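You operate a simulated robot arm through the tools that you are given. There is no shell and no other tool. Be economical: measure what you need, move in short steps, check, and stop when the job is done.

Carry out the task below with a simulated two-armed robot. There is one attempt and no reset: what you move stays moved.

## Task
On the packing table, fold the blue cloth in half, so that it is half as long.

It is judged by the outcome, as a careful person would: the job done as asked, and still so three seconds after it is handed in. It fails if anything else is knocked over, pushed out of place, dropped, spilled or broken. Flat cloth is picked up by pressing the open fingertips on it (5 to 10 N) and closing them slowly along it; thin cloth reads only 2 to 8 mm in the jaws.

## Robot
Two 7-joint arms with two-finger parallel grippers on one trunk, on a base that drives. Base frame: it is fixed to the floor where the robot stands at the start and does not move with it; the origin is under the middle of the robot, x ahead of it, y to its left, z up. Lengths are in m, angles in rad, forces in N, time in s.
The left shoulder is at the start at [0.07, 0.163, 1.145], the right one opposite. Places, roughly: packing table [0.7, 1.3, 0.8]. Payload 3.43 kg a hand.
The tool frame of a hand sits at the grasp point between the pads (the TCP): z along the fingers, y along the line on which they close. The tips reach 0.034 m beyond it. The gripper opens to 0.128 m. The fingers are 0.024 m wide and 0.012 m thick; the gripper's body (0.048 by 0.13 m) begins 0.096 m behind the TCP.
Orientation is that of the tool frame in the base frame, as a unit quaternion [x, y, z, w]. With the fingers straight down and closing along the base's y, the tool's x points along the base's -x, its y along +y and its z along -z.

## Interface
- The arms move only by the tool apply_moves. It takes "left_increments", "right_increments" or both (then of equal length, played together; a hand with none holds still); each is a list that holds one entry, the list of rows, each a list of 7 numbers: the finger opening in cm, from 0 to 12.8, then the shift along the base's x, y, z in units of 30 mm (1.0 is 30 mm), then the turn, a rotation vector about the base's x, y, z in units of 4 degrees (1.0 is 4 degrees). In form: [[[fingers, x, y, z, wx, wy, wz], ...]]. A call has 1 to 12 rows; each row shifts and turns the commanded pose from where the row before left it. A call with a number of a shift or a turn outside -1 to 1 is refused whole. Rows are played at 5 a second. More than 0.05 m and 0.15 rad between two rows, or a gripper value outside its range, and nothing of the call is played. A pose out of reach is approached as far as the arm can. The call stops where the force on the tool passes 40 N (or 10 N more than at its start, if that is more) or the arm is blocked; 0.2 s more then pass. The fingers move at their own pace (about 0.153 m/s each) and stop on an object; they squeeze with about 26 N. The grip force told is the motor's: it shows also when the fingers shut on nothing. Time passes only in rows, and 0.2 s behind the last, so rows that do not move let the fingers close. It gives the time, the measured TCP pose, the force on the tool (base axes), the opening and the grip force at its end, in the units of the frame above (readings bear some noise).
- Cameras (640 x 400 px; columns grow to the right, rows downward): "scene" is now at [0.1311, 0.0087, 1.3521]; the picture's right is [0.06, -1.00, 0.00], its down [-0.76, -0.05, -0.65] and it looks along [0.65, 0.04, -0.76] (base axes); focal length 257 px, centre (320, 200). "left" rides on the left gripper at [0.076, 0.011, -0.16] in its tool frame; the picture's right is [-0.15, 0.99, 0.00], its down [-0.88, -0.13, -0.46] and it looks along [-0.45, -0.07, 0.89] (tool axes); focal length 234 px, centre (320, 200). "right" rides on the right gripper at [0.076, -0.011, -0.16] in its tool frame; the picture's right is [0.15, 0.99, 0.00], its down [-0.88, 0.13, -0.46] and it looks along [-0.45, 0.07, 0.89] (tool axes); focal length 234 px, centre (320, 200).
- snapshot(camera): a new picture of that camera. No time passes.
- slide_trunk(by): slides the trunk up (or, below 0, down) by that many m; the arms and the scene camera ride with it, the base frame stays. It gives what a move gives, with no picture.
- roll_base(legs): drives the robot by 1 to 6 legs, each [ahead, left, turn to the left] in m, m and rad, along the robot's own axes; the way and the turn of a leg run together, so that a leg with both is an arc; at most 1.5 m and 3.142 rad a leg. The arms and the cameras ride along, it lands a little off, and it stops where it bumps. It gives what a move gives.
- turn_head(pan, tilt): turns the head with the scene camera to pan (to the left, within 1.501 rad either way) and tilt (down, from -0.506 to 1.204), counted from straight ahead of the robot. It gives what a move gives.
- probe_pixels(camera, pixels): for up to 12 pixels [column, row] of the newest picture of that camera ("zoom" is the newest enlarged one), the place [x, y, z] in the base frame of the surface seen there, good to about 0.003 m. No time passes.
- inspect(camera, box): a new picture of the part [left, top, right, bottom] of that camera's present view, enlarged. No time passes.
- sign_off(): hands the job in; it is judged then, once.

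Work in short steps. Measure before you move; look again where a grasp or a placing could have gone wrong, and mend it. You have 80 turns and 62 pictures in all, those below and enlarged ones among them. Open the grippers and draw the arms clear of the work before you hand the job in, unless the task says otherwise; then end with one line.

The tools are called after "Emit:" as a command line: name --argument value ..., lists and objects as JSON in quotes. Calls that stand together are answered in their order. apply_moves: Moves the arms, as the interface text tells. Its arguments: {"type":"object","properties":{"left_increments":{"type":"array","items":{"type":"array","items":{"type":"array","items":{"type":"number"}}}},"right_increments":{"type":"array","items":{"type":"array","items":{"type":"array","items":{"type":"number"}}}}},"required":[]} The other tools are called the same way: slide_trunk (by) slides the trunk up or down; roll_base (legs) drives the base; turn_head (pan, tilt) turns the head that bears the scene camera; snapshot (camera) takes a picture; probe_pixels (camera, pixels) gives the place of the surface under pixels of a picture; inspect (camera, box) takes an enlarged picture of a part of a camera's view; sign_off () hands the job in.

At the start:

```text
time: 0.0
left_ee_pos: [0.603, 0.2514, 1.0149]
left_ee_rot: [0.0, 1.0, 0.0, 0.0]
left_force: [-0.7, 0.0, -0.4]
left_gripper_width: 0.128
left_finger_force: 0.0
right_ee_pos: [0.4576, -0.248, 1.0708]
right_ee_rot: [0.0, 1.0, 0.001, 0.0]
right_force: [0.7, -0.4, 0.1]
right_gripper_width: 0.1281
right_finger_force: 0.1
trunk travel left (down, up): [-0.625, 0.315]
robot x, y, heading: [0.0003, 0.0025, 0.001]
head pan, tilt: [0.061, 0.862]
```

scene: 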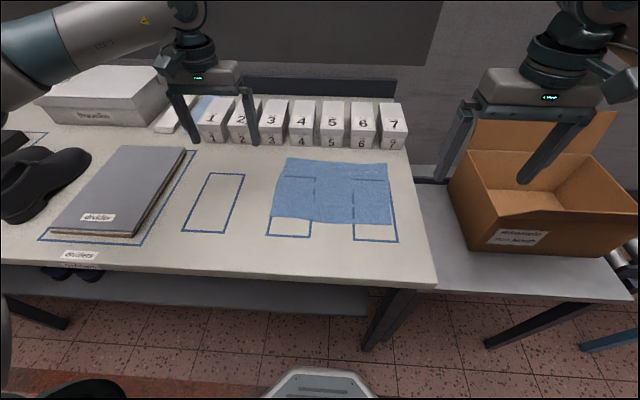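
right: 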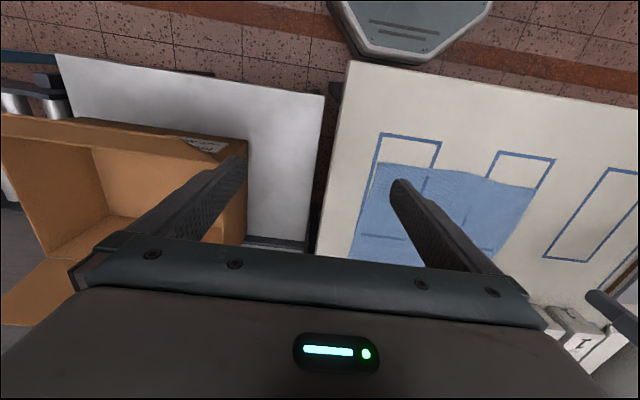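
left: 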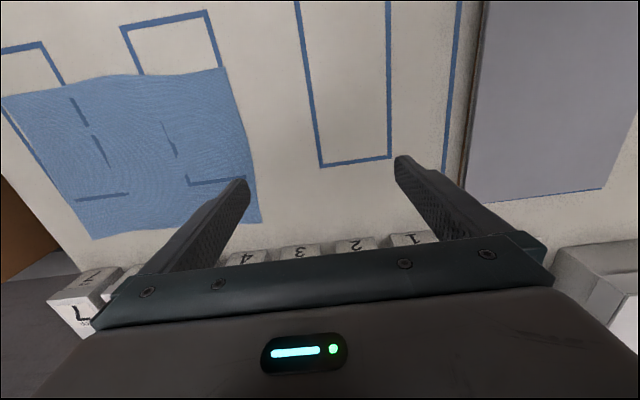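

The blue cloth spans roughly (288,158), (388,165), (392,226), (272,218) in the scene picture. I take an enlarged look and probe the corners.

Emit:
inspect --camera "scene" --box '[240, 130, 440, 255]'

Emit:
probe_pixels --camera "scene" --pixels '[[289, 160], [387, 166], [390, 224], [274, 216], [330, 190], [402, 242], [355, 242], [311, 237], [267, 235], [338, 162], [332, 221], [434, 285]]'

```text
3.20 times, centred on (340, 192) of scene
```

zoom: 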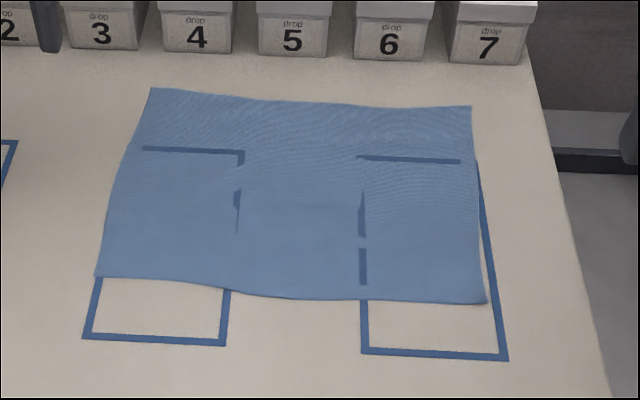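

```text
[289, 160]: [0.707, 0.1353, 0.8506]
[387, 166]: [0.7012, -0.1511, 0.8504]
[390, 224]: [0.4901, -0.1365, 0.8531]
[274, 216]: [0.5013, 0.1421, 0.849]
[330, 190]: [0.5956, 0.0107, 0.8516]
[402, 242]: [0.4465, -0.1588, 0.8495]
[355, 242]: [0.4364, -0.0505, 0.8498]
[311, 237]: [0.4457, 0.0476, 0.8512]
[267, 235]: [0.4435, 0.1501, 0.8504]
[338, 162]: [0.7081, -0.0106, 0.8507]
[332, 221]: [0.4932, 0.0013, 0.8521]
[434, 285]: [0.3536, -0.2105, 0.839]
```

The cloth is about 0.285 m along y and 0.21 m along x, at z ≈ 0.85. The packing table is said to be near y = 1.3, so I look left to make sure this is the right table and cloth.

Emit:
turn_head --pan 1.0 --tilt 0.6

Emit:
snapshot --camera "scene"

```text
time: 1.2
left_ee_pos: [0.604, 0.2514, 1.0152]
left_ee_rot: [0.0, 1.0, 0.0, 0.0]
left_force: [0.0, 1.1, 0.8]
left_gripper_width: 0.1281
left_finger_force: 0.0
right_ee_pos: [0.4575, -0.2485, 1.0715]
right_ee_rot: [0.0, 1.0, 0.0, 0.001]
right_force: [-0.7, -1.2, -0.1]
right_gripper_width: 0.128
right_finger_force: 0.0
trunk travel left (down, up): [-0.625, 0.315]
robot x, y, heading: [-0.0012, -0.0011, -0.0]
head pan, tilt: [1.0, 0.6]
```

```text
57 pictures are left
```

scene: 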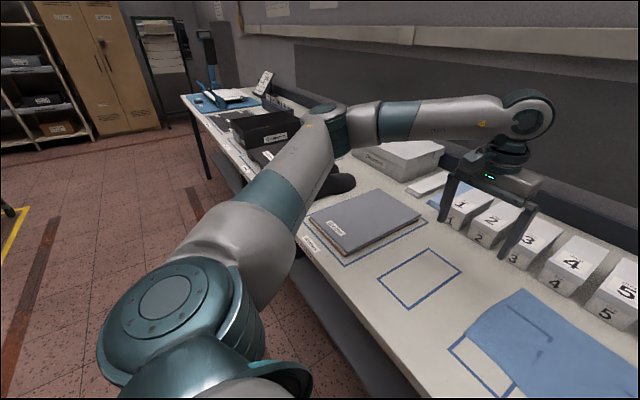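

It is one long table and this is the only loose blue cloth. I will fold the left edge (y ≈ +0.14) over onto the right edge (y ≈ −0.14), left hand on the near corner and right hand on the far one. To avoid crossed arms I shift right and turn left.

Emit:
roll_base --legs '[[0, -0.2, 0], [0, 0, 0.5]]'

Emit:
turn_head --pan -0.1 --tilt 0.8

Emit:
snapshot --camera "scene"

```text
time: 4.2
left_ee_pos: [0.4103, 0.3131, 1.0145]
left_ee_rot: [-0.247, 0.969, 0.0, 0.0]
left_force: [-0.4, -0.1, 1.0]
left_gripper_width: 0.1279
left_finger_force: 0.1
right_ee_pos: [0.5214, -0.1961, 1.072]
right_ee_rot: [-0.246, 0.969, 0.0, 0.0]
right_force: [0.5, -0.1, 0.2]
right_gripper_width: 0.1281
right_finger_force: 0.0
trunk travel left (down, up): [-0.625, 0.315]
robot x, y, heading: [-0.0003, -0.1979, 0.501]
head pan, tilt: [1.0, 0.6]
```

```text
time: 5.6
left_ee_pos: [0.4109, 0.3129, 1.0152]
left_ee_rot: [-0.246, 0.969, 0.0, 0.0]
left_force: [-0.7, 0.0, -0.6]
left_gripper_width: 0.1282
left_finger_force: 0.0
right_ee_pos: [0.5208, -0.1963, 1.0714]
right_ee_rot: [-0.246, 0.969, 0.0, 0.0]
right_force: [-0.1, 0.8, -0.7]
right_gripper_width: 0.128
right_finger_force: 0.1
trunk travel left (down, up): [-0.625, 0.315]
robot x, y, heading: [0.0001, -0.1959, 0.495]
head pan, tilt: [-0.099, 0.799]
```

```text
56 pictures are left
```

scene: 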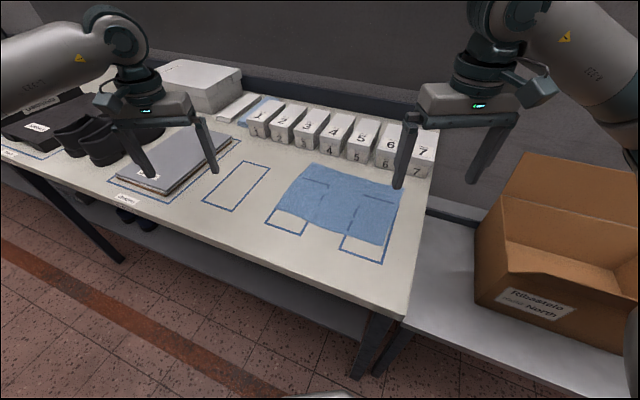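

The view is clear. I probe the left corners (~(315,165), ~(281,210)) and the drop boxes' tops/fronts for clearance.

Emit:
inspect --camera "scene" --box '[250, 130, 410, 250]'

Emit:
probe_pixels --camera "scene" --pixels '[[317, 168], [283, 208], [381, 243], [400, 192], [342, 121], [337, 132], [324, 151], [322, 118], [366, 127], [352, 158], [287, 113], [265, 104]]'

```text
3.33 times, centred on (330, 190) of scene
```

zoom: 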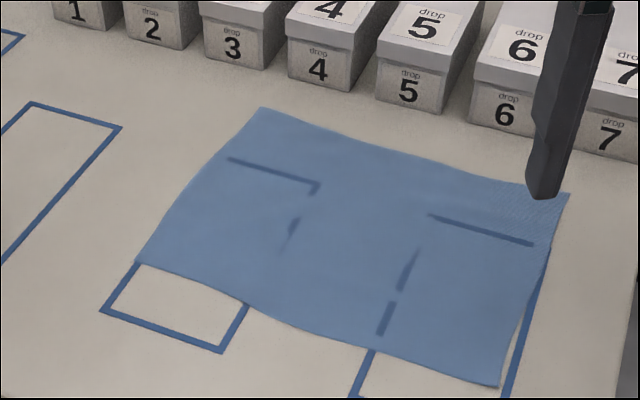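

```text
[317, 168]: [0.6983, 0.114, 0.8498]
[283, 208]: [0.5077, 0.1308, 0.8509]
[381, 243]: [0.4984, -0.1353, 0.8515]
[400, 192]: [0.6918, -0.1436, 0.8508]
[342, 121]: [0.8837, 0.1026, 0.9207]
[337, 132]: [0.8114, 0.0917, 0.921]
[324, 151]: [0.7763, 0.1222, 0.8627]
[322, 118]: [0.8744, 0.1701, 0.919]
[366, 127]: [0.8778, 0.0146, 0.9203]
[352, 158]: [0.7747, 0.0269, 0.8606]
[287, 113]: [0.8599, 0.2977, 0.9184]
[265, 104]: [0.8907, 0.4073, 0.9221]
```

Box tops are at z 0.92 with fronts at x ≈ 0.775, so the gripper bodies (≥0.98) clear them. I probe the exact corners in the zoom.

Emit:
probe_pixels --camera "zoom" --pixels '[[263, 111], [139, 262], [498, 383], [566, 195], [205, 180], [410, 155], [310, 330], [530, 300]]'

```text
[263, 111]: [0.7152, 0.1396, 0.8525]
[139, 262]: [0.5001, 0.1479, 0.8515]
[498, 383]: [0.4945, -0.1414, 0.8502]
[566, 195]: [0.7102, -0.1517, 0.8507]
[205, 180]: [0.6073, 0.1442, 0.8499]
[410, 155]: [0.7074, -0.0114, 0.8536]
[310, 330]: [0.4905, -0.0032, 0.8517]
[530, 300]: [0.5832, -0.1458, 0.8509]
```

Corners on the left side: far (0.715, 0.140), near (0.500, 0.148). I'll pinch each corner with fingers closing along x, each hand leaned ~15° outward to keep bodies apart. First I yaw both hands and approach above, stopping short.

Emit:
apply_moves --left_increments '[[[3.4, 0.3, -0.2, 0, 0, 0, 1], [3.4, 0.3, -0.2, 0, 0, 0, 1], [3.4, 0.3, -0.2, 0, 0, 0, 1], [3.4, 0.3, -0.2, 0, 0, 0, 1], [3.4, 0.3, -0.2, 0, 0, 0, 1], [3.4, 0.3, -0.2, 0, 0, 0, 1], [3.4, 0.3, -0.2, 0, 0, 0, 1], [3.4, 0.3, -0.2, 0, 0, 0, 1], [3.4, 0.3, -0.2, 0, 0, 0, 1], [3.4, 0.3, -0.2, 0, 0, 0, 1], [3.4, 0.3, -0.2, 0, 0, 0, 1], [3.4, 0.3, -0.2, 0, 0, 0, 1]]]' --right_increments '[[[3.4, 0.45, 0.6, 0, 0, 0, 1], [3.4, 0.45, 0.6, 0, 0, 0, 1], [3.4, 0.45, 0.6, 0, 0, 0, 1], [3.4, 0.45, 0.6, 0, 0, 0, 1], [3.4, 0.45, 0.6, 0, 0, 0, 1], [3.4, 0.45, 0.6, 0, 0, 0, 1], [3.4, 0.45, 0.6, 0, 0, 0, 1], [3.4, 0.45, 0.6, 0, 0, 0, 1], [3.4, 0.45, 0.6, 0, 0, 0, 1], [3.4, 0.45, 0.6, 0, 0, 0, 1], [3.4, 0.45, 0.6, 0, 0, 0, 1], [3.4, 0.45, 0.6, 0, 0, 0, 1]]]'

```text
time: 8.2
left_ee_pos: [0.5153, 0.2402, 1.013]
left_ee_rot: [-0.62, 0.785, 0.001, 0.0]
left_force: [0.1, 0.0, 0.1]
left_gripper_width: 0.0339
left_finger_force: 0.0
right_ee_pos: [0.6681, 0.0011, 1.0699]
right_ee_rot: [-0.592, 0.806, 0.0, 0.0]
right_force: [-0.7, 0.7, 0.0]
right_gripper_width: 0.0338
right_finger_force: 0.1
right hand out of reach, approached as far as the arm can: row 12
trunk travel left (down, up): [-0.625, 0.315]
robot x, y, heading: [-0.0007, -0.1958, 0.5]
head pan, tilt: [-0.099, 0.799]
```

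The right hand reports out of reach, short by ~2 cm and 4° of yaw. I look at the arms.

Emit:
snapshot --camera "scene"

```text
54 pictures are left
```

scene: 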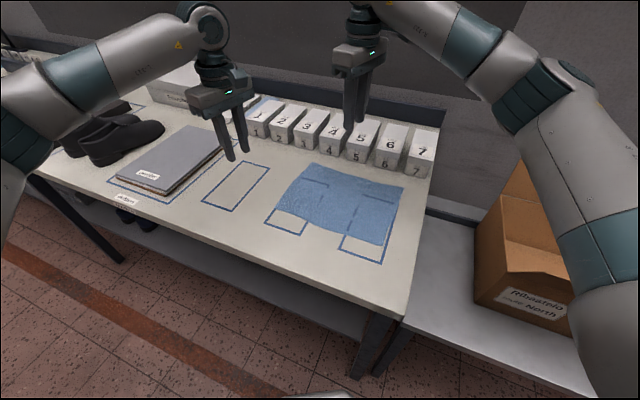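

The right arm isn't fully stretched, so a wrist limit is plausible. I lower it while adding the outward lean and back off the yaw slightly to see whether it follows.

Emit:
apply_moves --left_increments '[[[3.4, 0, 0, 0, -1, 0, 0.5], [3.4, 0, 0, 0, -1, 0, 0.5], [3.4, 0, 0, 0, -1, 0, 0.5], [3.4, 0, 0, 0, -0.75, 0, 0.5], [3.4, 0, 0, 0, 0, 0, 0.5], [3.4, 0, 0, 0, 0, 0, 0]]]' --right_increments '[[[3.4, 0, 0, -0.5, 1, 0, -0.5], [3.4, 0, 0, -0.5, 1, 0, -0.5], [3.4, 0, 0.0, -0.5, 1, 0, 0], [3.4, 0, 0.0, -0.5, 0.75, 0, 0], [3.4, 0, 0, -0.5, 0, 0, 0], [3.4, 0, 0, 0, 0, 0, 0]]]'

```text
time: 9.6
left_ee_pos: [0.5169, 0.241, 1.0154]
left_ee_rot: [-0.681, 0.721, -0.105, -0.079]
left_force: [0.5, 0.4, 0.3]
left_gripper_width: 0.034
left_finger_force: 0.1
right_ee_pos: [0.669, 0.001, 0.9961]
right_ee_rot: [-0.558, 0.819, 0.108, 0.076]
right_force: [-0.2, 1.2, 0.0]
right_gripper_width: 0.034
right_finger_force: 0.0
trunk travel left (down, up): [-0.625, 0.315]
robot x, y, heading: [0.002, -0.1989, 0.497]
head pan, tilt: [-0.099, 0.799]
```

Left is fine; right followed this time. I bring the right hand on toward the corner and continue its yaw (needs ~+21°).

Emit:
apply_moves --right_increments '[[[3.4, 0.06, 0.6, 0, 0, 0, 0], [3.4, 0.06, 0.6, 0, 0, 0, 0], [3.4, 0.06, 0.6, 0, 0, 0, 0], [3.4, 0.06, 0.6, 0, 0, 0, 0], [3.4, 0.06, 0.6, 0, 0, 0, 0], [3.4, 0.06, 0.6, 0, 0, 0, 1], [3.4, 0.06, 0.6, 0, 0, 0, 1], [3.4, 0, 0, 0, 0, 0, 1], [3.4, 0, 0, 0, 0, 0, 1], [3.4, 0, 0, 0, 0, 0, 1]]]'

```text
time: 11.8
left_ee_pos: [0.5166, 0.2399, 1.0144]
left_ee_rot: [-0.681, 0.721, -0.104, -0.079]
left_force: [0.5, 0.5, 0.0]
left_gripper_width: 0.0339
left_finger_force: 0.2
right_ee_pos: [0.6792, 0.1093, 0.9965]
right_ee_rot: [-0.587, 0.799, 0.109, 0.071]
right_force: [-0.3, 1.0, -0.1]
right_gripper_width: 0.034
right_finger_force: 0.0
right hand out of reach, approached as far as the arm can: row 7, 8, 9, 10
trunk travel left (down, up): [-0.625, 0.315]
robot x, y, heading: [-0.0035, -0.1971, 0.497]
head pan, tilt: [-0.099, 0.799]
```

The right wrist stops at about 72° yaw, so I turn the base another 0.4 rad left; both hands are at z ≈ 1.0, above everything nearby.

Emit:
roll_base --legs '[[0, 0, 0.4]]'

Emit:
turn_head --pan -0.45 --tilt 0.85

Emit:
snapshot --camera "scene"

```text
time: 13.3
left_ee_pos: [0.3093, 0.4065, 1.0162]
left_ee_rot: [0.808, -0.574, 0.117, 0.057]
left_force: [0.0, -0.1, 0.2]
left_gripper_width: 0.0339
left_finger_force: 0.0
right_ee_pos: [0.5085, 0.3478, 0.9952]
right_ee_rot: [0.732, -0.669, -0.121, -0.05]
right_force: [0.9, -0.5, -0.4]
right_gripper_width: 0.0339
right_finger_force: 0.1
trunk travel left (down, up): [-0.625, 0.315]
robot x, y, heading: [-0.0009, -0.1977, 0.891]
head pan, tilt: [-0.099, 0.799]
```

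```text
time: 14.2
left_ee_pos: [0.3088, 0.4049, 1.0149]
left_ee_rot: [0.808, -0.574, 0.117, 0.058]
left_force: [-0.3, -0.5, -0.6]
left_gripper_width: 0.0339
left_finger_force: 0.1
right_ee_pos: [0.5089, 0.3477, 0.9946]
right_ee_rot: [0.732, -0.669, -0.121, -0.049]
right_force: [0.5, 0.3, 0.5]
right_gripper_width: 0.0339
right_finger_force: 0.1
trunk travel left (down, up): [-0.625, 0.315]
robot x, y, heading: [0.001, -0.1969, 0.896]
head pan, tilt: [-0.45, 0.85]
```

```text
53 pictures are left
```

scene: 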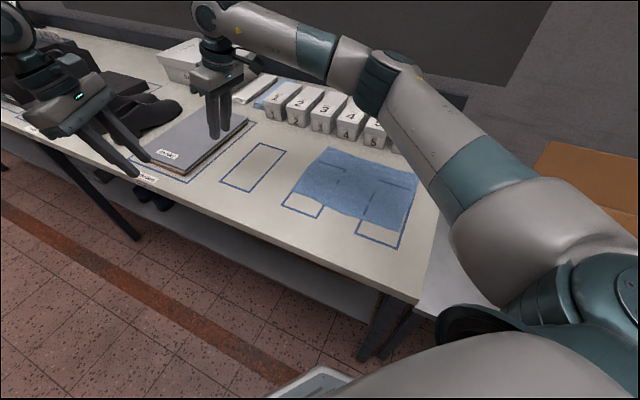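

Now both hands have yaw margin. I correct the yaw/lean and move both to just above their corners: left to (0.532, 0.135), right to (0.683, 0.128).

Emit:
apply_moves --left_increments '[[[3.4, 0.743, -0.9, 0, 0, 0, -0.48], [3.4, 0.743, -0.9, 0, 0, 0, -0.48], [3.4, 0.743, -0.9, 0, 0, 0, -0.48], [3.4, 0.743, -0.9, 0, 0, 0, -0.48], [3.4, 0.743, -0.9, 0, 0, 0, -0.48], [3.4, 0.743, -0.9, 0, 0, 0, -0.48], [3.4, 0.743, -0.9, 0, 0, 0, -0.48], [3.4, 0.743, -0.9, 0, 0, 0, -0.48], [3.4, 0.743, -0.9, 0, 0, 0, -0.48], [3.4, 0.743, -0.9, 0, 0, 0, -0.48], [3.4, 0, 0, -0.9, 0, 0.58, 0], [3.4, 0, 0, -0.9, 0, 0, 0]]]' --right_increments '[[[3.4, 0.58, -0.733, 0, 0, 0, -0.128], [3.4, 0.58, -0.733, 0, 0, 0, -0.128], [3.4, 0.58, -0.733, 0, 0, 0, -0.128], [3.4, 0.58, -0.733, 0, 0, 0, -0.128], [3.4, 0.58, -0.733, 0, 0, 0, -0.128], [3.4, 0.58, -0.733, 0, 0, 0, -0.128], [3.4, 0.58, -0.733, 0, 0, 0, -0.128], [3.4, 0.58, -0.733, 0, 0, 0, -0.128], [3.4, 0.58, -0.733, 0, 0, 0, -0.128], [3.4, 0.58, -0.733, 0, 0, 0, -0.128], [3.4, 0, 0, -0.6, 0, -0.65, 0], [3.4, 0, 0, -0.6, 0, -0.65, 0]]]'

Emit:
inspect --camera "scene" --box '[240, 80, 440, 260]'

```text
time: 16.1
left_ee_pos: [0.5003, 0.1796, 1.0161]
left_ee_rot: [0.721, -0.681, 0.104, 0.074]
left_force: [-2.7, -1.0, 0.1]
left_gripper_width: 0.0338
left_finger_force: 0.0
right_ee_pos: [0.6144, 0.2158, 0.9939]
right_ee_rot: [0.702, -0.701, -0.115, -0.054]
right_force: [2.5, 1.5, 0.4]
right_gripper_width: 0.0342
right_finger_force: 0.0
right hand out of reach, approached as far as the arm can: row 5, 6, 7, 8, 9
trunk travel left (down, up): [-0.625, 0.315]
robot x, y, heading: [0.0023, -0.1968, 0.891]
head pan, tilt: [-0.45, 0.85]
stopped in row 9 (left hand): the force on the tool passed its limit (the readings are from after the stop); the commanded pose is now the measured one
```

```text
2.22 times, centred on (340, 170) of scene
```

zoom: 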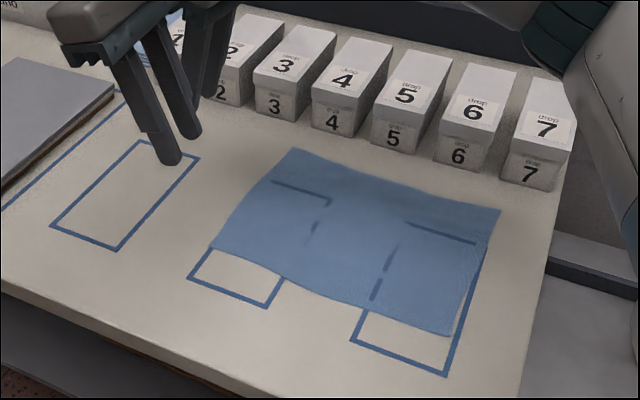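

The right arm got stuck at (0.614, 0.216) and the left hand then touched it (nothing else touched). Inward yaw is the right wrist's weak direction, so I'll use the outward yaw at a straight heading instead. First I separate, raise and retract both hands, taking the lean off the right one.

Emit:
apply_moves --left_increments '[[[3.4, -0.6, -0.5, 0.3, 0, 0, 0], [3.4, -0.6, -0.5, 0.3, 0, 0, 0], [3.4, -0.6, -0.5, 0.3, 0, 0, 0], [3.4, -0.6, -0.5, 0.3, 0, 0, 0], [3.4, -0.6, -0.5, 0.3, 0, 0, 0], [3.4, -0.6, -0.5, 0.3, 0, 0, 0], [3.4, -0.6, -0.5, 0.3, 0, 0, 0], [3.4, -0.6, -0.5, 0.3, 0, 0, 0], [3.4, 0, 0, 0.3, 0, 0, 0], [3.4, 0, 0, 0.3, 0, 0, 0], [3.4, 0, 0, 0.3, 0, 0, 0], [3.4, 0, 0, 0.3, 0, 0, 0]]]' --right_increments '[[[3.4, 0, 0, 0.5, 0, 0, 0], [3.4, 0, 0, 0.5, -1, -0.3, 0], [3.4, -0.2, -0.2, 0.5, -1, -0.3, 0], [3.4, -0.3, -0.5, 0.5, -1, -0.3, 0], [3.4, -0.3, -0.5, 0.5, -0.75, -0.2, -1], [3.4, -0.3, -0.5, 0.5, 0, 0, -1], [3.4, -0.3, -0.5, 0.5, 0, 0, -1], [3.4, -0.3, -0.5, 0, 0, 0, -1], [3.4, -0.3, -0.5, 0, 0, 0, -1], [3.4, -0.3, -0.5, 0, 0, 0, -1], [3.4, -0.3, -0.5, 0, 0, 0, -1], [3.4, 0, 0, 0, 0, 0, -1]]]'

```text
time: 18.7
left_ee_pos: [0.3549, 0.0625, 1.1259]
left_ee_rot: [0.721, -0.681, 0.104, 0.074]
left_force: [-0.3, -0.6, -0.3]
left_gripper_width: 0.0338
left_finger_force: 0.1
right_ee_pos: [0.5351, 0.0923, 1.0906]
right_ee_rot: [-0.484, 0.875, -0.003, -0.011]
right_force: [-0.6, -0.7, 0.2]
right_gripper_width: 0.0339
right_finger_force: 0.1
right hand out of reach, approached as far as the arm can: row 2
trunk travel left (down, up): [-0.625, 0.315]
robot x, y, heading: [0.001, -0.1968, 0.896]
head pan, tilt: [-0.45, 0.85]
```

Hands are clear. I drive to the left, turn back to face the table straight, ending at about y = 0.

Emit:
roll_base --legs '[[0.156, 0.125, 0], [0, 0, -0.896]]'

Emit:
turn_head --pan 0.06 --tilt 0.86

Emit:
snapshot --camera "scene"

```text
time: 22.6
left_ee_pos: [0.4219, -0.1131, 1.1249]
left_ee_rot: [-0.36, 0.924, -0.063, -0.111]
left_force: [0.1, -0.2, -1.2]
left_gripper_width: 0.0339
left_finger_force: 0.0
right_ee_pos: [0.5586, -0.2319, 1.092]
right_ee_rot: [-0.064, 0.998, 0.002, -0.011]
right_force: [-0.1, -0.5, 0.8]
right_gripper_width: 0.0341
right_finger_force: 0.1
trunk travel left (down, up): [-0.625, 0.315]
robot x, y, heading: [-0.0032, -0.0005, 0.009]
head pan, tilt: [-0.45, 0.85]
```

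```text
time: 23.6
left_ee_pos: [0.4204, -0.1129, 1.1253]
left_ee_rot: [-0.361, 0.924, -0.064, -0.113]
left_force: [-0.1, 0.8, 0.2]
left_gripper_width: 0.0341
left_finger_force: 0.0
right_ee_pos: [0.558, -0.2325, 1.0898]
right_ee_rot: [-0.063, 0.998, 0.003, -0.011]
right_force: [0.7, -0.4, 0.8]
right_gripper_width: 0.0339
right_finger_force: 0.1
trunk travel left (down, up): [-0.625, 0.315]
robot x, y, heading: [0.0002, 0.0007, 0.005]
head pan, tilt: [0.059, 0.86]
```

```text
51 pictures are left
```

scene: 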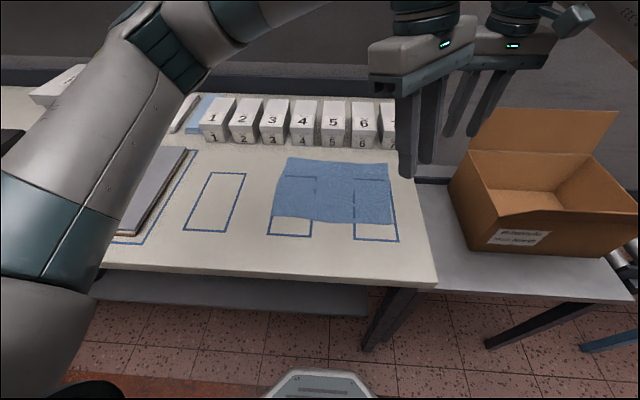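

Left yaw is ~43°, right ~7°. I move the left hand back left while yawing it to +90°, and start yawing the right outward (toward −90°).

Emit:
apply_moves --left_increments '[[[3.4, 0.1, 0.9, 0, 0, 0, 1], [3.4, 0.1, 0.9, 0, 0, 0, 1], [3.4, 0.1, 0.9, 0, 0, 0, 1], [3.4, 0.1, 0.9, 0, 0, 0, 1], [3.4, 0.1, 0.9, 0, 0, 0, 1], [3.4, 0.1, 0.9, 0, 0, 0, 1], [3.4, 0.1, 0.9, 0, 0, 0, 1], [3.4, 0.1, 0.9, 0, 0, 0, 1], [3.4, 0.1, 0.9, 0, 0, 0, 1], [3.4, 0.1, 0.9, 0, 0, 0, 1], [3.4, 0.1, 0.9, 0, 0, 0, 1], [3.4, 0, 0, 0, 0, 0, 0.8]]]' --right_increments '[[[3.4, 0.1, 0, 0, 0, 0, -1], [3.4, 0.1, 0, 0, 0, 0, -1], [3.4, 0.1, 0, 0, 0, 0, -1], [3.4, 0.1, 0.2, 0, 0, 0, -1], [3.4, 0.1, 0.2, 0, 0, 0, -1], [3.4, 0.1, 0.2, 0, 0, 0, -1], [3.4, 0.1, 0.2, 0, 0, 0, -1], [3.4, 0.1, 0.2, 0, 0, 0, -1], [3.4, 0.1, 0.2, 0, 0, 0, -1], [3.4, 0.1, 0.2, 0, 0, 0, -1], [3.4, 0.1, 0.2, 0, 0, 0, -1], [3.4, 0, 0, 0, 0, 0, -1]]]'

Emit:
apply_moves --right_increments '[[[3.4, 0.2, 0.3, 0, 0, 0, -1], [3.4, 0.2, 0.3, 0, 0, 0, -1], [3.4, 0.2, 0.3, 0, 0, 0, -1], [3.4, 0.2, 0.3, 0, 0, 0, -1], [3.4, 0.1, 0.3, 0, 0, 0, -1], [3.4, 0, 0.3, 0, 0, 0, -1], [3.4, 0, 0.3, 0, 0, 0, -1], [3.4, 0, 0.3, 0, 0, 0, -1], [3.4, 0, 0.3, 0, 0, 0, -1], [3.4, 0, 0.3, 0, 0, 0, -1], [3.4, 0, 0.3, 0, 0, 0, -1], [3.4, 0, 0, 0, 0, 0, -1]]]'

```text
time: 26.1
left_ee_pos: [0.4556, 0.1827, 1.1257]
left_ee_rot: [-0.7, 0.703, -0.102, -0.076]
left_force: [-0.6, -1.3, -0.6]
left_gripper_width: 0.034
left_finger_force: 0.0
right_ee_pos: [0.5913, -0.1841, 1.0912]
right_ee_rot: [0.349, 0.937, 0.008, -0.009]
right_force: [0.9, 0.4, -0.4]
right_gripper_width: 0.0342
right_finger_force: 0.0
trunk travel left (down, up): [-0.625, 0.315]
robot x, y, heading: [0.0003, 0.0015, 0.004]
head pan, tilt: [0.059, 0.86]
```

```text
time: 28.8
left_ee_pos: [0.4545, 0.1844, 1.1257]
left_ee_rot: [-0.7, 0.702, -0.102, -0.077]
left_force: [0.0, -0.2, -0.6]
left_gripper_width: 0.034
left_finger_force: 0.1
right_ee_pos: [0.6173, -0.0861, 1.0904]
right_ee_rot: [0.7, 0.714, 0.01, -0.005]
right_force: [0.3, 0.3, 0.2]
right_gripper_width: 0.0341
right_finger_force: 0.0
trunk travel left (down, up): [-0.625, 0.315]
robot x, y, heading: [-0.002, -0.0005, 0.006]
head pan, tilt: [0.059, 0.86]
```

Both yaws are at ±90° now with no reach complaint. I lean the right hand outward and bring both to hover over their corners.

Emit:
apply_moves --left_increments '[[[3.4, 0.258, -0.163, -0.587, 0, 0.05, 0], [3.4, 0.258, -0.163, -0.587, 0, 0.05, 0], [3.4, 0.258, -0.163, -0.587, 0, 0.05, 0], [3.4, 0.258, -0.163, -0.587, 0, 0.05, 0], [3.4, 0.258, -0.163, -0.587, 0, 0.05, 0], [3.4, 0.258, -0.163, -0.587, 0, 0.05, 0], [3.4, 0.258, -0.163, -0.587, 0, 0.05, 0], [3.4, 0.258, -0.163, -0.587, 0, 0.05, 0], [3.4, 0.258, -0.163, -0.587, 0, 0.05, 0], [3.4, 0.258, -0.163, -0.587, 0, 0.05, 0], [3.4, 0, 0, 0, 0, 0, 0]]]' --right_increments '[[[3.4, 0.22, 0.713, -0.467, 0.375, 0, 0], [3.4, 0.22, 0.713, -0.467, 0.375, 0, 0], [3.4, 0.22, 0.713, -0.467, 0.375, 0, 0], [3.4, 0.22, 0.713, -0.467, 0.375, 0, 0], [3.4, 0.22, 0.713, -0.467, 0.375, 0, 0], [3.4, 0.22, 0.713, -0.467, 0.375, 0, 0], [3.4, 0.22, 0.713, -0.467, 0.375, 0, 0], [3.4, 0.22, 0.713, -0.467, 0.375, 0, 0], [3.4, 0.22, 0.713, -0.467, 0.375, 0, 0], [3.4, 0.22, 0.713, -0.467, 0.375, 0, 0], [3.4, 0, 0, 0, 0, 0, 0]]]'

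Emit:
snapshot --camera "scene"

Emit:
snapshot --camera "left"

Emit:
snapshot --camera "right"

```text
time: 31.1
left_ee_pos: [0.5294, 0.1349, 0.9492]
left_ee_rot: [-0.701, 0.702, -0.089, -0.089]
left_force: [-0.2, -0.4, -0.2]
left_gripper_width: 0.0342
left_finger_force: 0.1
right_ee_pos: [0.6855, 0.1287, 0.9502]
right_ee_rot: [0.693, 0.707, 0.104, -0.096]
right_force: [-0.2, 0.3, 0.9]
right_gripper_width: 0.0337
right_finger_force: 0.0
trunk travel left (down, up): [-0.625, 0.315]
robot x, y, heading: [-0.0031, 0.0017, 0.004]
head pan, tilt: [0.059, 0.86]
```

```text
50 pictures are left
```

scene: 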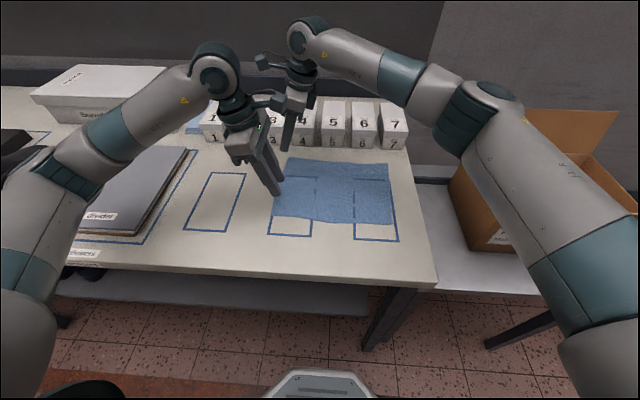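

```text
49 pictures are left
```

left: 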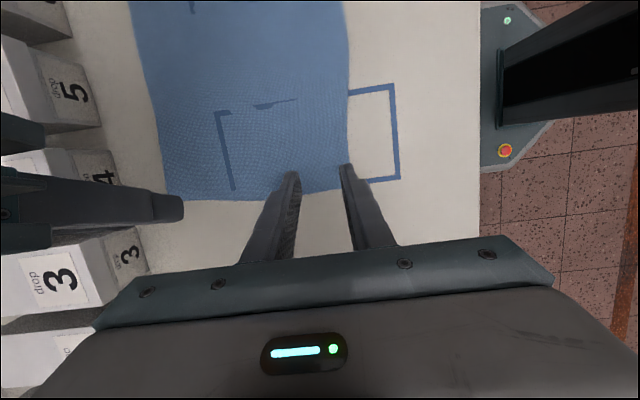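

```text
48 pictures are left
```

right: 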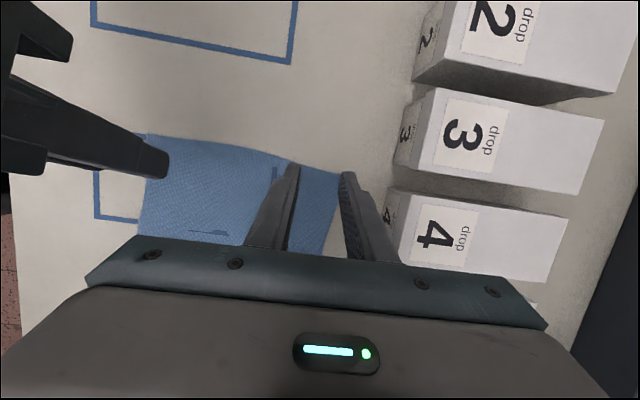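

Both hands are well placed over the corners. I lower both to just above the cloth.

Emit:
apply_moves --left_increments '[[[3.4, 0.1, 0, -0.7, 0, 0, 0], [3.4, 0.05, 0, -0.7, 0, 0, 0], [3.4, 0, 0, -0.45, 0, 0, 0], [3.4, 0, 0, 0, 0, 0, 0]]]' --right_increments '[[[3.4, -0.1, 0, -0.7, 0, 0, 0], [3.4, -0.1, 0, -0.7, 0, 0, 0], [3.4, 0, 0, -0.45, 0, 0, 0], [3.4, 0, 0, 0, 0, 0, 0]]]'

Emit:
inspect --camera "left" --box '[200, 100, 440, 250]'

Emit:
inspect --camera "right" --box '[200, 100, 440, 250]'

```text
time: 32.1
left_ee_pos: [0.535, 0.1358, 0.8925]
left_ee_rot: [0.702, -0.701, 0.09, 0.089]
left_force: [0.1, 0.4, 1.3]
left_gripper_width: 0.0339
left_finger_force: 0.1
right_ee_pos: [0.6798, 0.1303, 0.8952]
right_ee_rot: [0.693, 0.707, 0.103, -0.097]
right_force: [-0.2, 0.6, 0.1]
right_gripper_width: 0.0339
right_finger_force: 0.1
trunk travel left (down, up): [-0.625, 0.315]
robot x, y, heading: [-0.0002, 0.0026, 0.005]
head pan, tilt: [0.059, 0.86]
```

```text
2.67 times, centred on (320, 175) of left
```

zoom: 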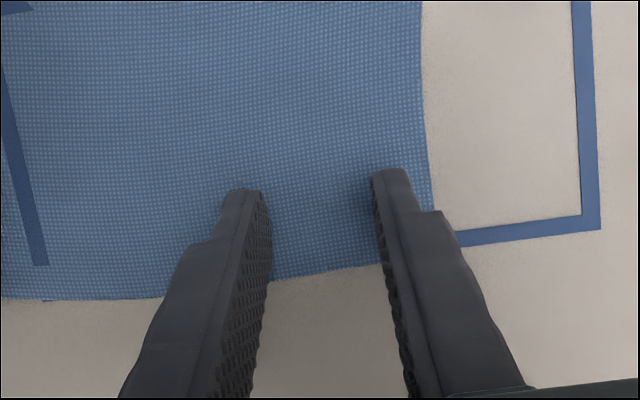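

```text
2.67 times, centred on (320, 175) of right
```

zoom: 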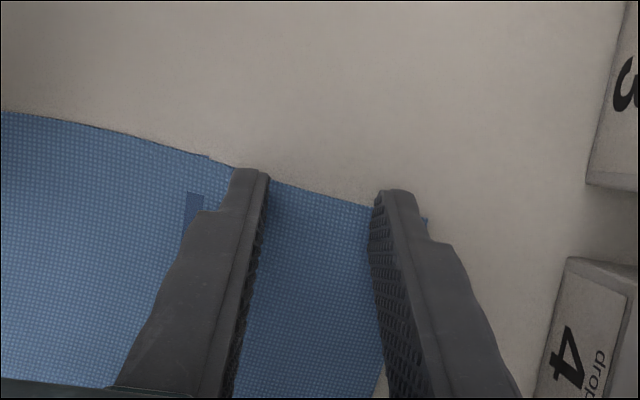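

Left tips sit well on the cloth; the right outer finger is right at the corner's edge, so I shift the right hand −x 5 mm and −y 8 mm, then press both down in small steps.

Emit:
apply_moves --left_increments '[[[3.4, 0, 0, -0.1, 0, 0, 0], [3.4, 0, 0, -0.08, 0, 0, 0], [3.4, 0, 0, -0.08, 0, 0, 0], [3.4, 0, 0, 0, 0, 0, 0]]]' --right_increments '[[[3.4, -0.17, -0.27, 0, 0, 0, 0], [3.4, 0, 0, -0.15, 0, 0, 0], [3.4, 0, 0, -0.12, 0, 0, 0], [3.4, 0, 0, 0, 0, 0, 0]]]'

```text
time: 33.1
left_ee_pos: [0.5352, 0.1353, 0.8884]
left_ee_rot: [-0.701, 0.701, -0.091, -0.089]
left_force: [0.2, 0.9, 12.5]
left_gripper_width: 0.0339
left_finger_force: 0.0
right_ee_pos: [0.6726, 0.1204, 0.8883]
right_ee_rot: [0.693, 0.707, 0.103, -0.097]
right_force: [0.1, 0.2, 0.1]
right_gripper_width: 0.0341
right_finger_force: 0.1
trunk travel left (down, up): [-0.625, 0.315]
robot x, y, heading: [-0.0073, -0.0023, 0.004]
head pan, tilt: [0.059, 0.86]
```

Left presses at 12.5 N (a bit much); right not yet touching. I ease the left and step the right down.

Emit:
apply_moves --left_increments '[[[3.4, 0, 0, 0.04, 0, 0, 0], [3.4, 0, 0, 0, 0, 0, 0], [3.4, 0, 0, 0, 0, 0, 0]]]' --right_increments '[[[3.4, 0.07, 0, -0.07, 0, 0, 0], [3.4, 0, 0, -0.05, 0, 0, 0], [3.4, 0, 0, 0, 0, 0, 0]]]'

```text
time: 34.0
left_ee_pos: [0.5334, 0.1361, 0.8874]
left_ee_rot: [0.702, -0.701, 0.09, 0.089]
left_force: [0.3, -0.9, 0.0]
left_gripper_width: 0.0339
left_finger_force: 0.1
right_ee_pos: [0.6757, 0.1201, 0.8876]
right_ee_rot: [0.693, 0.707, 0.105, -0.096]
right_force: [-1.2, 2.4, 17.1]
right_gripper_width: 0.0343
right_finger_force: 0.3
trunk travel left (down, up): [-0.625, 0.315]
robot x, y, heading: [-0.0068, -0.0002, 0.008]
head pan, tilt: [0.059, 0.86]
```

Contact is stiff (~1 mm matters). I fine-tune: left down 0.6 mm, right up 0.6 mm.

Emit:
apply_moves --left_increments '[[[3.4, 0, 0, -0.02, 0, 0, 0], [3.4, 0, 0, 0, 0, 0, 0], [3.4, 0, 0, 0, 0, 0, 0]]]' --right_increments '[[[3.4, 0, 0, 0.025, 0, 0, 0], [3.4, 0, 0, 0, 0, 0, 0], [3.4, 0, 0, 0, 0, 0, 0]]]'

```text
time: 34.8
left_ee_pos: [0.5335, 0.135, 0.8871]
left_ee_rot: [0.701, -0.701, 0.091, 0.089]
left_force: [0.5, 0.8, 3.9]
left_gripper_width: 0.034
left_finger_force: 0.1
right_ee_pos: [0.6741, 0.1208, 0.8887]
right_ee_rot: [0.693, 0.707, 0.104, -0.095]
right_force: [0.9, 3.1, 17.1]
right_gripper_width: 0.0336
right_finger_force: 0.0
trunk travel left (down, up): [-0.625, 0.315]
robot x, y, heading: [-0.0041, -0.0036, 0.012]
head pan, tilt: [0.059, 0.86]
```

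Left 3.9 N, right still 17 N. Adjusting slightly again.

Emit:
apply_moves --left_increments '[[[3.4, 0, 0, -0.012, 0, 0, 0], [3.4, 0, 0, 0, 0, 0, 0], [3.4, 0, 0, 0, 0, 0, 0]]]' --right_increments '[[[3.4, 0, 0, 0.03, 0, 0, 0], [3.4, 0, 0, 0, 0, 0, 0], [3.4, 0, 0, 0, 0, 0, 0]]]'

```text
time: 35.5
left_ee_pos: [0.535, 0.1352, 0.8863]
left_ee_rot: [-0.701, 0.702, -0.09, -0.089]
left_force: [-2.5, 0.6, 11.9]
left_gripper_width: 0.0346
left_finger_force: 0.5
right_ee_pos: [0.674, 0.1212, 0.8877]
right_ee_rot: [0.694, 0.706, 0.104, -0.095]
right_force: [1.8, 0.8, 13.6]
right_gripper_width: 0.0329
right_finger_force: 0.1
trunk travel left (down, up): [-0.625, 0.315]
robot x, y, heading: [-0.0049, -0.0033, 0.009]
head pan, tilt: [0.059, 0.86]
```

Both about 12 N; I ease a hair and close slowly, shifting each hand inward so the inner finger stays put and the corner is gathered.

Emit:
apply_moves --left_increments '[[[3.4, 0, 0, 0.008, 0, 0, 0], [3.0, 0.06, 0, 0, 0, 0, 0], [2.6, 0.06, 0, 0, 0, 0, 0], [2.2, 0.06, 0, 0, 0, 0, 0], [1.8, 0.06, 0, 0, 0, 0, 0], [1.4, 0.06, 0, 0, 0, 0, 0], [1.0, 0.06, 0, 0, 0, 0, 0], [0.6, 0.06, 0, 0, 0, 0, 0], [0.2, 0, 0, 0, 0, 0, 0], [0, 0, 0, 0, 0, 0, 0], [0, 0, 0, 0, 0, 0, 0]]]' --right_increments '[[[3.4, 0, 0, 0.015, 0, 0, 0], [3.0, -0.06, 0, 0, 0, 0, 0], [2.6, -0.06, 0, 0, 0, 0, 0], [2.2, -0.06, 0, 0, 0, 0, 0], [1.8, -0.06, 0, 0, 0, 0, 0], [1.4, -0.06, 0, 0, 0, 0, 0], [1.0, -0.06, 0, 0, 0, 0, 0], [0.6, -0.06, 0, 0, 0, 0, 0], [0.2, 0, 0, 0, 0, 0, 0], [0, 0, 0, 0, 0, 0, 0], [0, 0, 0, 0, 0, 0, 0]]]'

Emit:
inspect --camera "scene" --box '[220, 80, 420, 240]'

Emit:
inspect --camera "right" --box '[200, 100, 440, 250]'

Emit:
inspect --camera "left" --box '[200, 100, 440, 250]'

```text
time: 38.0
left_ee_pos: [0.5469, 0.134, 0.8863]
left_ee_rot: [0.702, -0.701, 0.09, 0.089]
left_force: [0.0, -0.2, 0.9]
left_gripper_width: 0.0016
left_finger_force: 25.4
right_ee_pos: [0.6629, 0.1196, 0.8864]
right_ee_rot: [0.693, 0.707, 0.104, -0.095]
right_force: [2.2, 0.0, 15.4]
right_gripper_width: 0.0017
right_finger_force: 26.3
trunk travel left (down, up): [-0.625, 0.315]
robot x, y, heading: [-0.0049, -0.0038, 0.006]
head pan, tilt: [0.059, 0.86]
```

```text
2.50 times, centred on (320, 160) of scene
```

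zoom: 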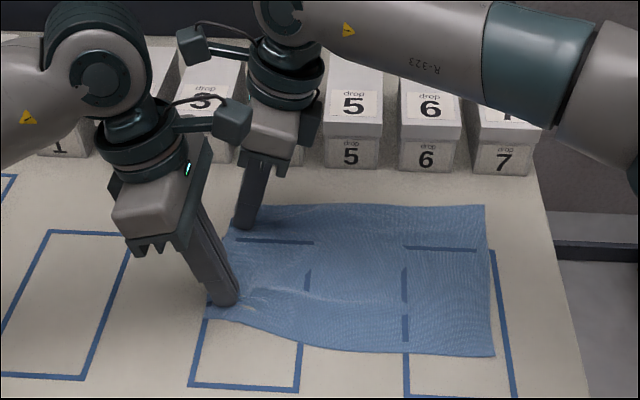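

```text
2.67 times, centred on (320, 175) of right
```

zoom: 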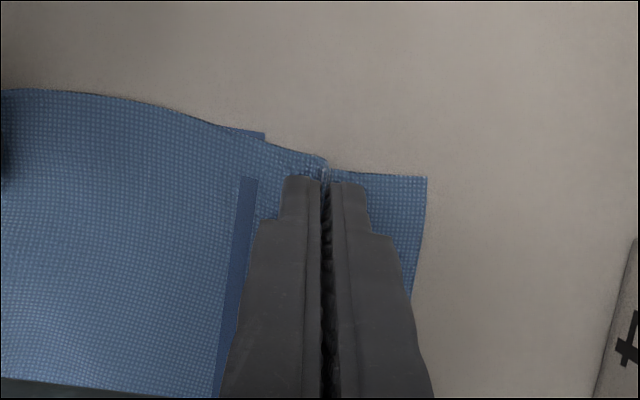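

```text
2.67 times, centred on (320, 175) of left
```

zoom: 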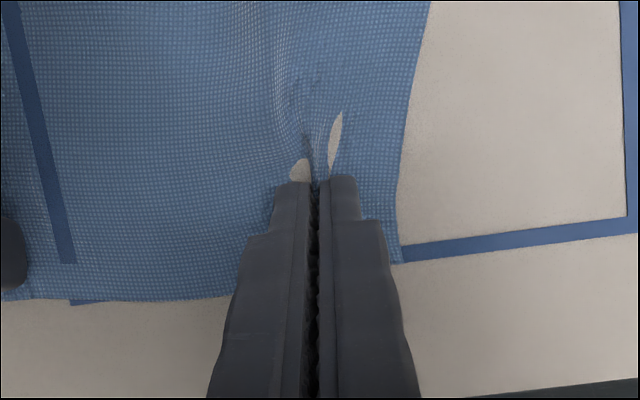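

The cloth is bunched at both tips, though widths read only 1.6–1.7 mm. I test-lift both by 15 mm.

Emit:
apply_moves --left_increments '[[[0, 0, 0, 0.15, 0, 0, 0], [0, 0, 0, 0.15, 0, 0, 0], [0, 0, 0, 0.2, 0, 0, 0], [0, 0, 0, 0, 0, 0, 0]]]' --right_increments '[[[0, 0, 0, 0.15, 0, 0, 0], [0, 0, 0, 0.15, 0, 0, 0], [0, 0, 0, 0.2, 0, 0, 0], [0, 0, 0, 0, 0, 0, 0]]]'

Emit:
inspect --camera "scene" --box '[240, 120, 420, 240]'

Emit:
inspect --camera "right" --box '[200, 100, 440, 250]'

```text
time: 39.0
left_ee_pos: [0.5491, 0.1354, 0.8997]
left_ee_rot: [-0.701, 0.701, -0.091, -0.089]
left_force: [0.9, 0.2, 1.0]
left_gripper_width: 0.0017
left_finger_force: 26.4
right_ee_pos: [0.6616, 0.12, 0.8999]
right_ee_rot: [0.693, 0.707, 0.103, -0.098]
right_force: [-0.4, 0.2, 0.4]
right_gripper_width: 0.0019
right_finger_force: 26.0
trunk travel left (down, up): [-0.625, 0.315]
robot x, y, heading: [-0.0025, 0.0023, 0.003]
head pan, tilt: [0.059, 0.86]
```

```text
3.33 times, centred on (330, 180) of scene
```

zoom: 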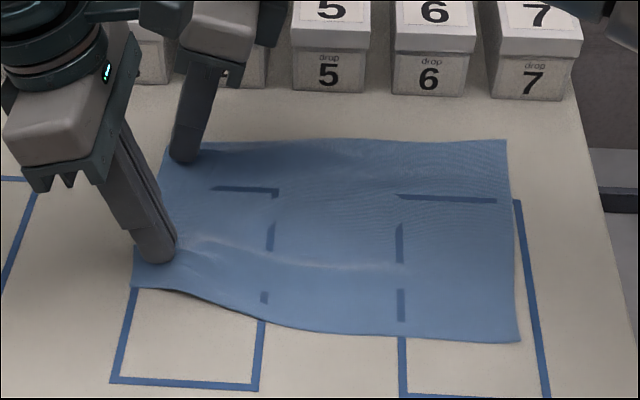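

```text
2.67 times, centred on (320, 175) of right
```

zoom: 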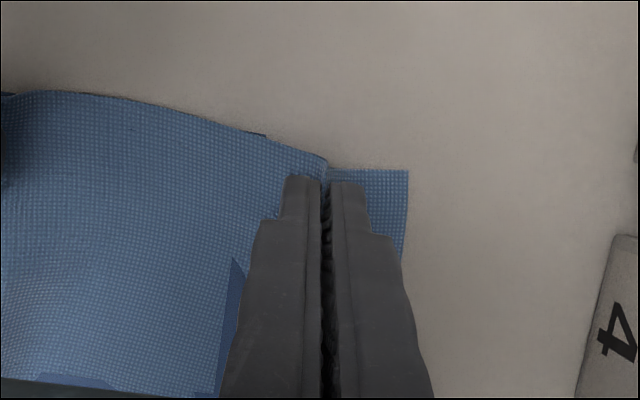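

Both corners are held and lifted. I probe the resting right edge to set the fold target.

Emit:
probe_pixels --camera "zoom" --pixels '[[504, 143], [517, 338], [511, 240], [176, 270], [152, 284], [170, 165]]'

```text
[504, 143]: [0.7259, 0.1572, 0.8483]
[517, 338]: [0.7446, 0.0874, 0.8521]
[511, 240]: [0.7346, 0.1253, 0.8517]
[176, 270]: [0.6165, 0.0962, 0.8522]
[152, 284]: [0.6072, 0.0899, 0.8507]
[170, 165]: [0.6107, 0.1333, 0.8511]
```

That was the right camera's zoom; I take the scene zoom again and probe that.

Emit:
inspect --camera "scene" --box '[240, 120, 420, 240]'

Emit:
probe_pixels --camera "zoom" --pixels '[[503, 144], [516, 336], [509, 240], [138, 284], [330, 143], [330, 327]]'

```text
3.33 times, centred on (330, 180) of scene
```

zoom: 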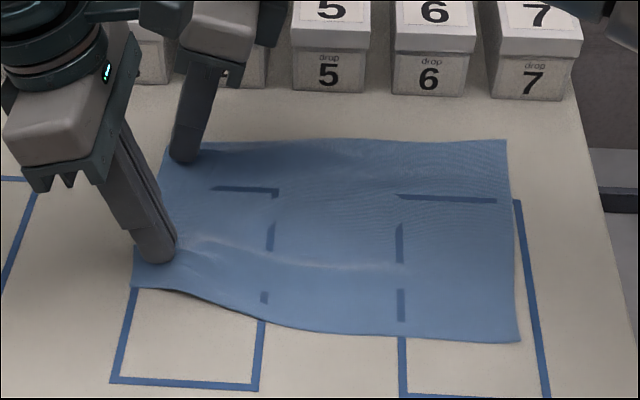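

```text
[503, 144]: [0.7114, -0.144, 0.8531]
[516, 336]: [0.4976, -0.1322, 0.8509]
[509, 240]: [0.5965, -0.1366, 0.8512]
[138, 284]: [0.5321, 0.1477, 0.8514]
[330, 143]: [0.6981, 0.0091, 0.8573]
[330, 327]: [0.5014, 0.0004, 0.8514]
```

Right edge lies at y ≈ −0.14; fold line ≈ y 0.002. I swing both corners together along an arc, first half up to the top.

Emit:
apply_moves --left_increments '[[[0, 0, -0.07, 0.27, 0, 0, 0], [0, 0, -0.07, 0.27, 0, 0, 0], [0, 0, -0.21, 0.46, 0, 0, 0], [0, 0, -0.21, 0.46, 0, 0, 0], [0, 0, -0.34, 0.4, 0, 0, 0], [0, 0, -0.34, 0.4, 0, 0, 0], [0, 0, -0.44, 0.305, 0, 0, 0], [0, 0, -0.44, 0.305, 0, 0, 0], [0, 0, -0.51, 0.19, 0, 0, 0], [0, 0, -0.51, 0.19, 0, 0, 0], [0, 0, -0.55, 0.065, 0, 0, 0], [0, 0, -0.55, 0.065, 0, 0, 0]]]' --right_increments '[[[0, 0, -0.07, 0.27, 0, 0, 0], [0, 0, -0.07, 0.27, 0, 0, 0], [0, 0, -0.21, 0.46, 0, 0, 0], [0, 0, -0.21, 0.46, 0, 0, 0], [0, 0, -0.34, 0.4, 0, 0, 0], [0, 0, -0.34, 0.4, 0, 0, 0], [0, 0, -0.44, 0.305, 0, 0, 0], [0, 0, -0.44, 0.305, 0, 0, 0], [0, 0, -0.51, 0.19, 0, 0, 0], [0, 0, -0.51, 0.19, 0, 0, 0], [0, 0, -0.55, 0.065, 0, 0, 0], [0, 0, -0.55, 0.065, 0, 0, 0]]]'

Emit:
snapshot --camera "scene"

```text
time: 41.5
left_ee_pos: [0.5487, 0.0073, 1.0032]
left_ee_rot: [0.702, -0.701, 0.089, 0.089]
left_force: [0.2, -0.2, 0.5]
left_gripper_width: 0.0018
left_finger_force: 26.2
right_ee_pos: [0.6633, -0.0092, 1.0029]
right_ee_rot: [0.693, 0.707, 0.104, -0.097]
right_force: [0.8, 0.1, 0.1]
right_gripper_width: 0.0018
right_finger_force: 26.5
trunk travel left (down, up): [-0.625, 0.315]
robot x, y, heading: [-0.0026, 0.0008, 0.008]
head pan, tilt: [0.059, 0.86]
```

```text
39 pictures are left
```

scene: 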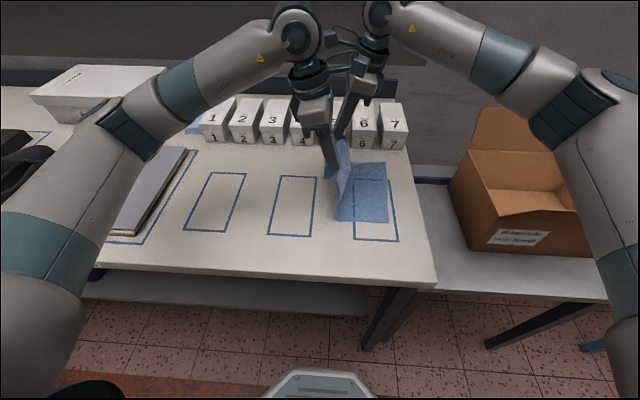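

Both corners are held and the cloth stands up along the fold line. Second half of the arc down onto the right edge.

Emit:
apply_moves --left_increments '[[[0, 0, -0.55, -0.065, 0, 0, 0], [0, 0, -0.55, -0.065, 0, 0, 0], [0, 0, -0.51, -0.19, 0, 0, 0], [0, 0, -0.51, -0.19, 0, 0, 0], [0, 0, -0.44, -0.305, 0, 0, 0], [0, 0, -0.44, -0.305, 0, 0, 0], [0, 0, -0.34, -0.4, 0, 0, 0], [0, 0, -0.34, -0.4, 0, 0, 0], [0, 0, -0.21, -0.46, 0, 0, 0], [0, 0, -0.21, -0.46, 0, 0, 0], [0, 0, -0.04, -0.3, 0, 0, 0], [0, 0, -0.04, -0.3, 0, 0, 0]]]' --right_increments '[[[0, 0, -0.55, -0.065, 0, 0, 0], [0, 0, -0.55, -0.065, 0, 0, 0], [0, 0, -0.51, -0.19, 0, 0, 0], [0, 0, -0.51, -0.19, 0, 0, 0], [0, 0, -0.44, -0.305, 0, 0, 0], [0, 0, -0.44, -0.305, 0, 0, 0], [0, 0, -0.34, -0.4, 0, 0, 0], [0, 0, -0.34, -0.4, 0, 0, 0], [0, 0, -0.21, -0.46, 0, 0, 0], [0, 0, -0.21, -0.46, 0, 0, 0], [0, 0, -0.04, -0.3, 0, 0, 0], [0, 0, -0.04, -0.3, 0, 0, 0]]]'

Emit:
inspect --camera "scene" --box '[260, 100, 440, 250]'

Emit:
snapshot --camera "left"

```text
time: 44.1
left_ee_pos: [0.5477, -0.1162, 0.902]
left_ee_rot: [0.702, -0.701, 0.09, 0.089]
left_force: [-0.6, 0.8, -0.5]
left_gripper_width: 0.0018
left_finger_force: 25.9
right_ee_pos: [0.6618, -0.1327, 0.8986]
right_ee_rot: [0.693, 0.707, 0.102, -0.097]
right_force: [0.6, 0.3, -0.1]
right_gripper_width: 0.0015
right_finger_force: 26.1
trunk travel left (down, up): [-0.625, 0.315]
robot x, y, heading: [-0.0004, 0.0001, 0.005]
head pan, tilt: [0.059, 0.86]
```

```text
2.67 times, centred on (350, 175) of scene
```

zoom: 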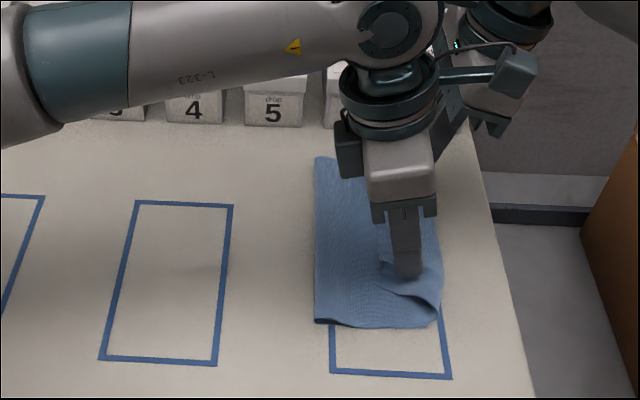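

```text
37 pictures are left
```

left: 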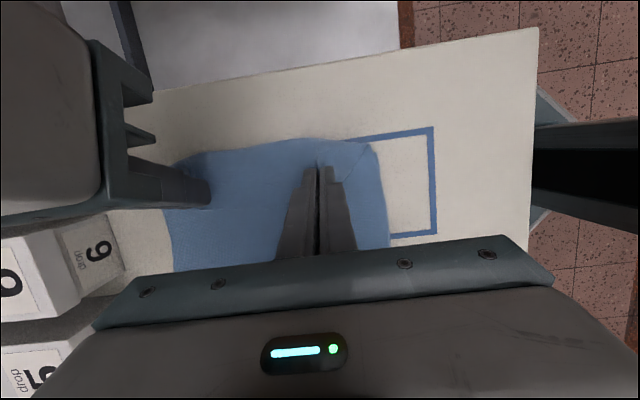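

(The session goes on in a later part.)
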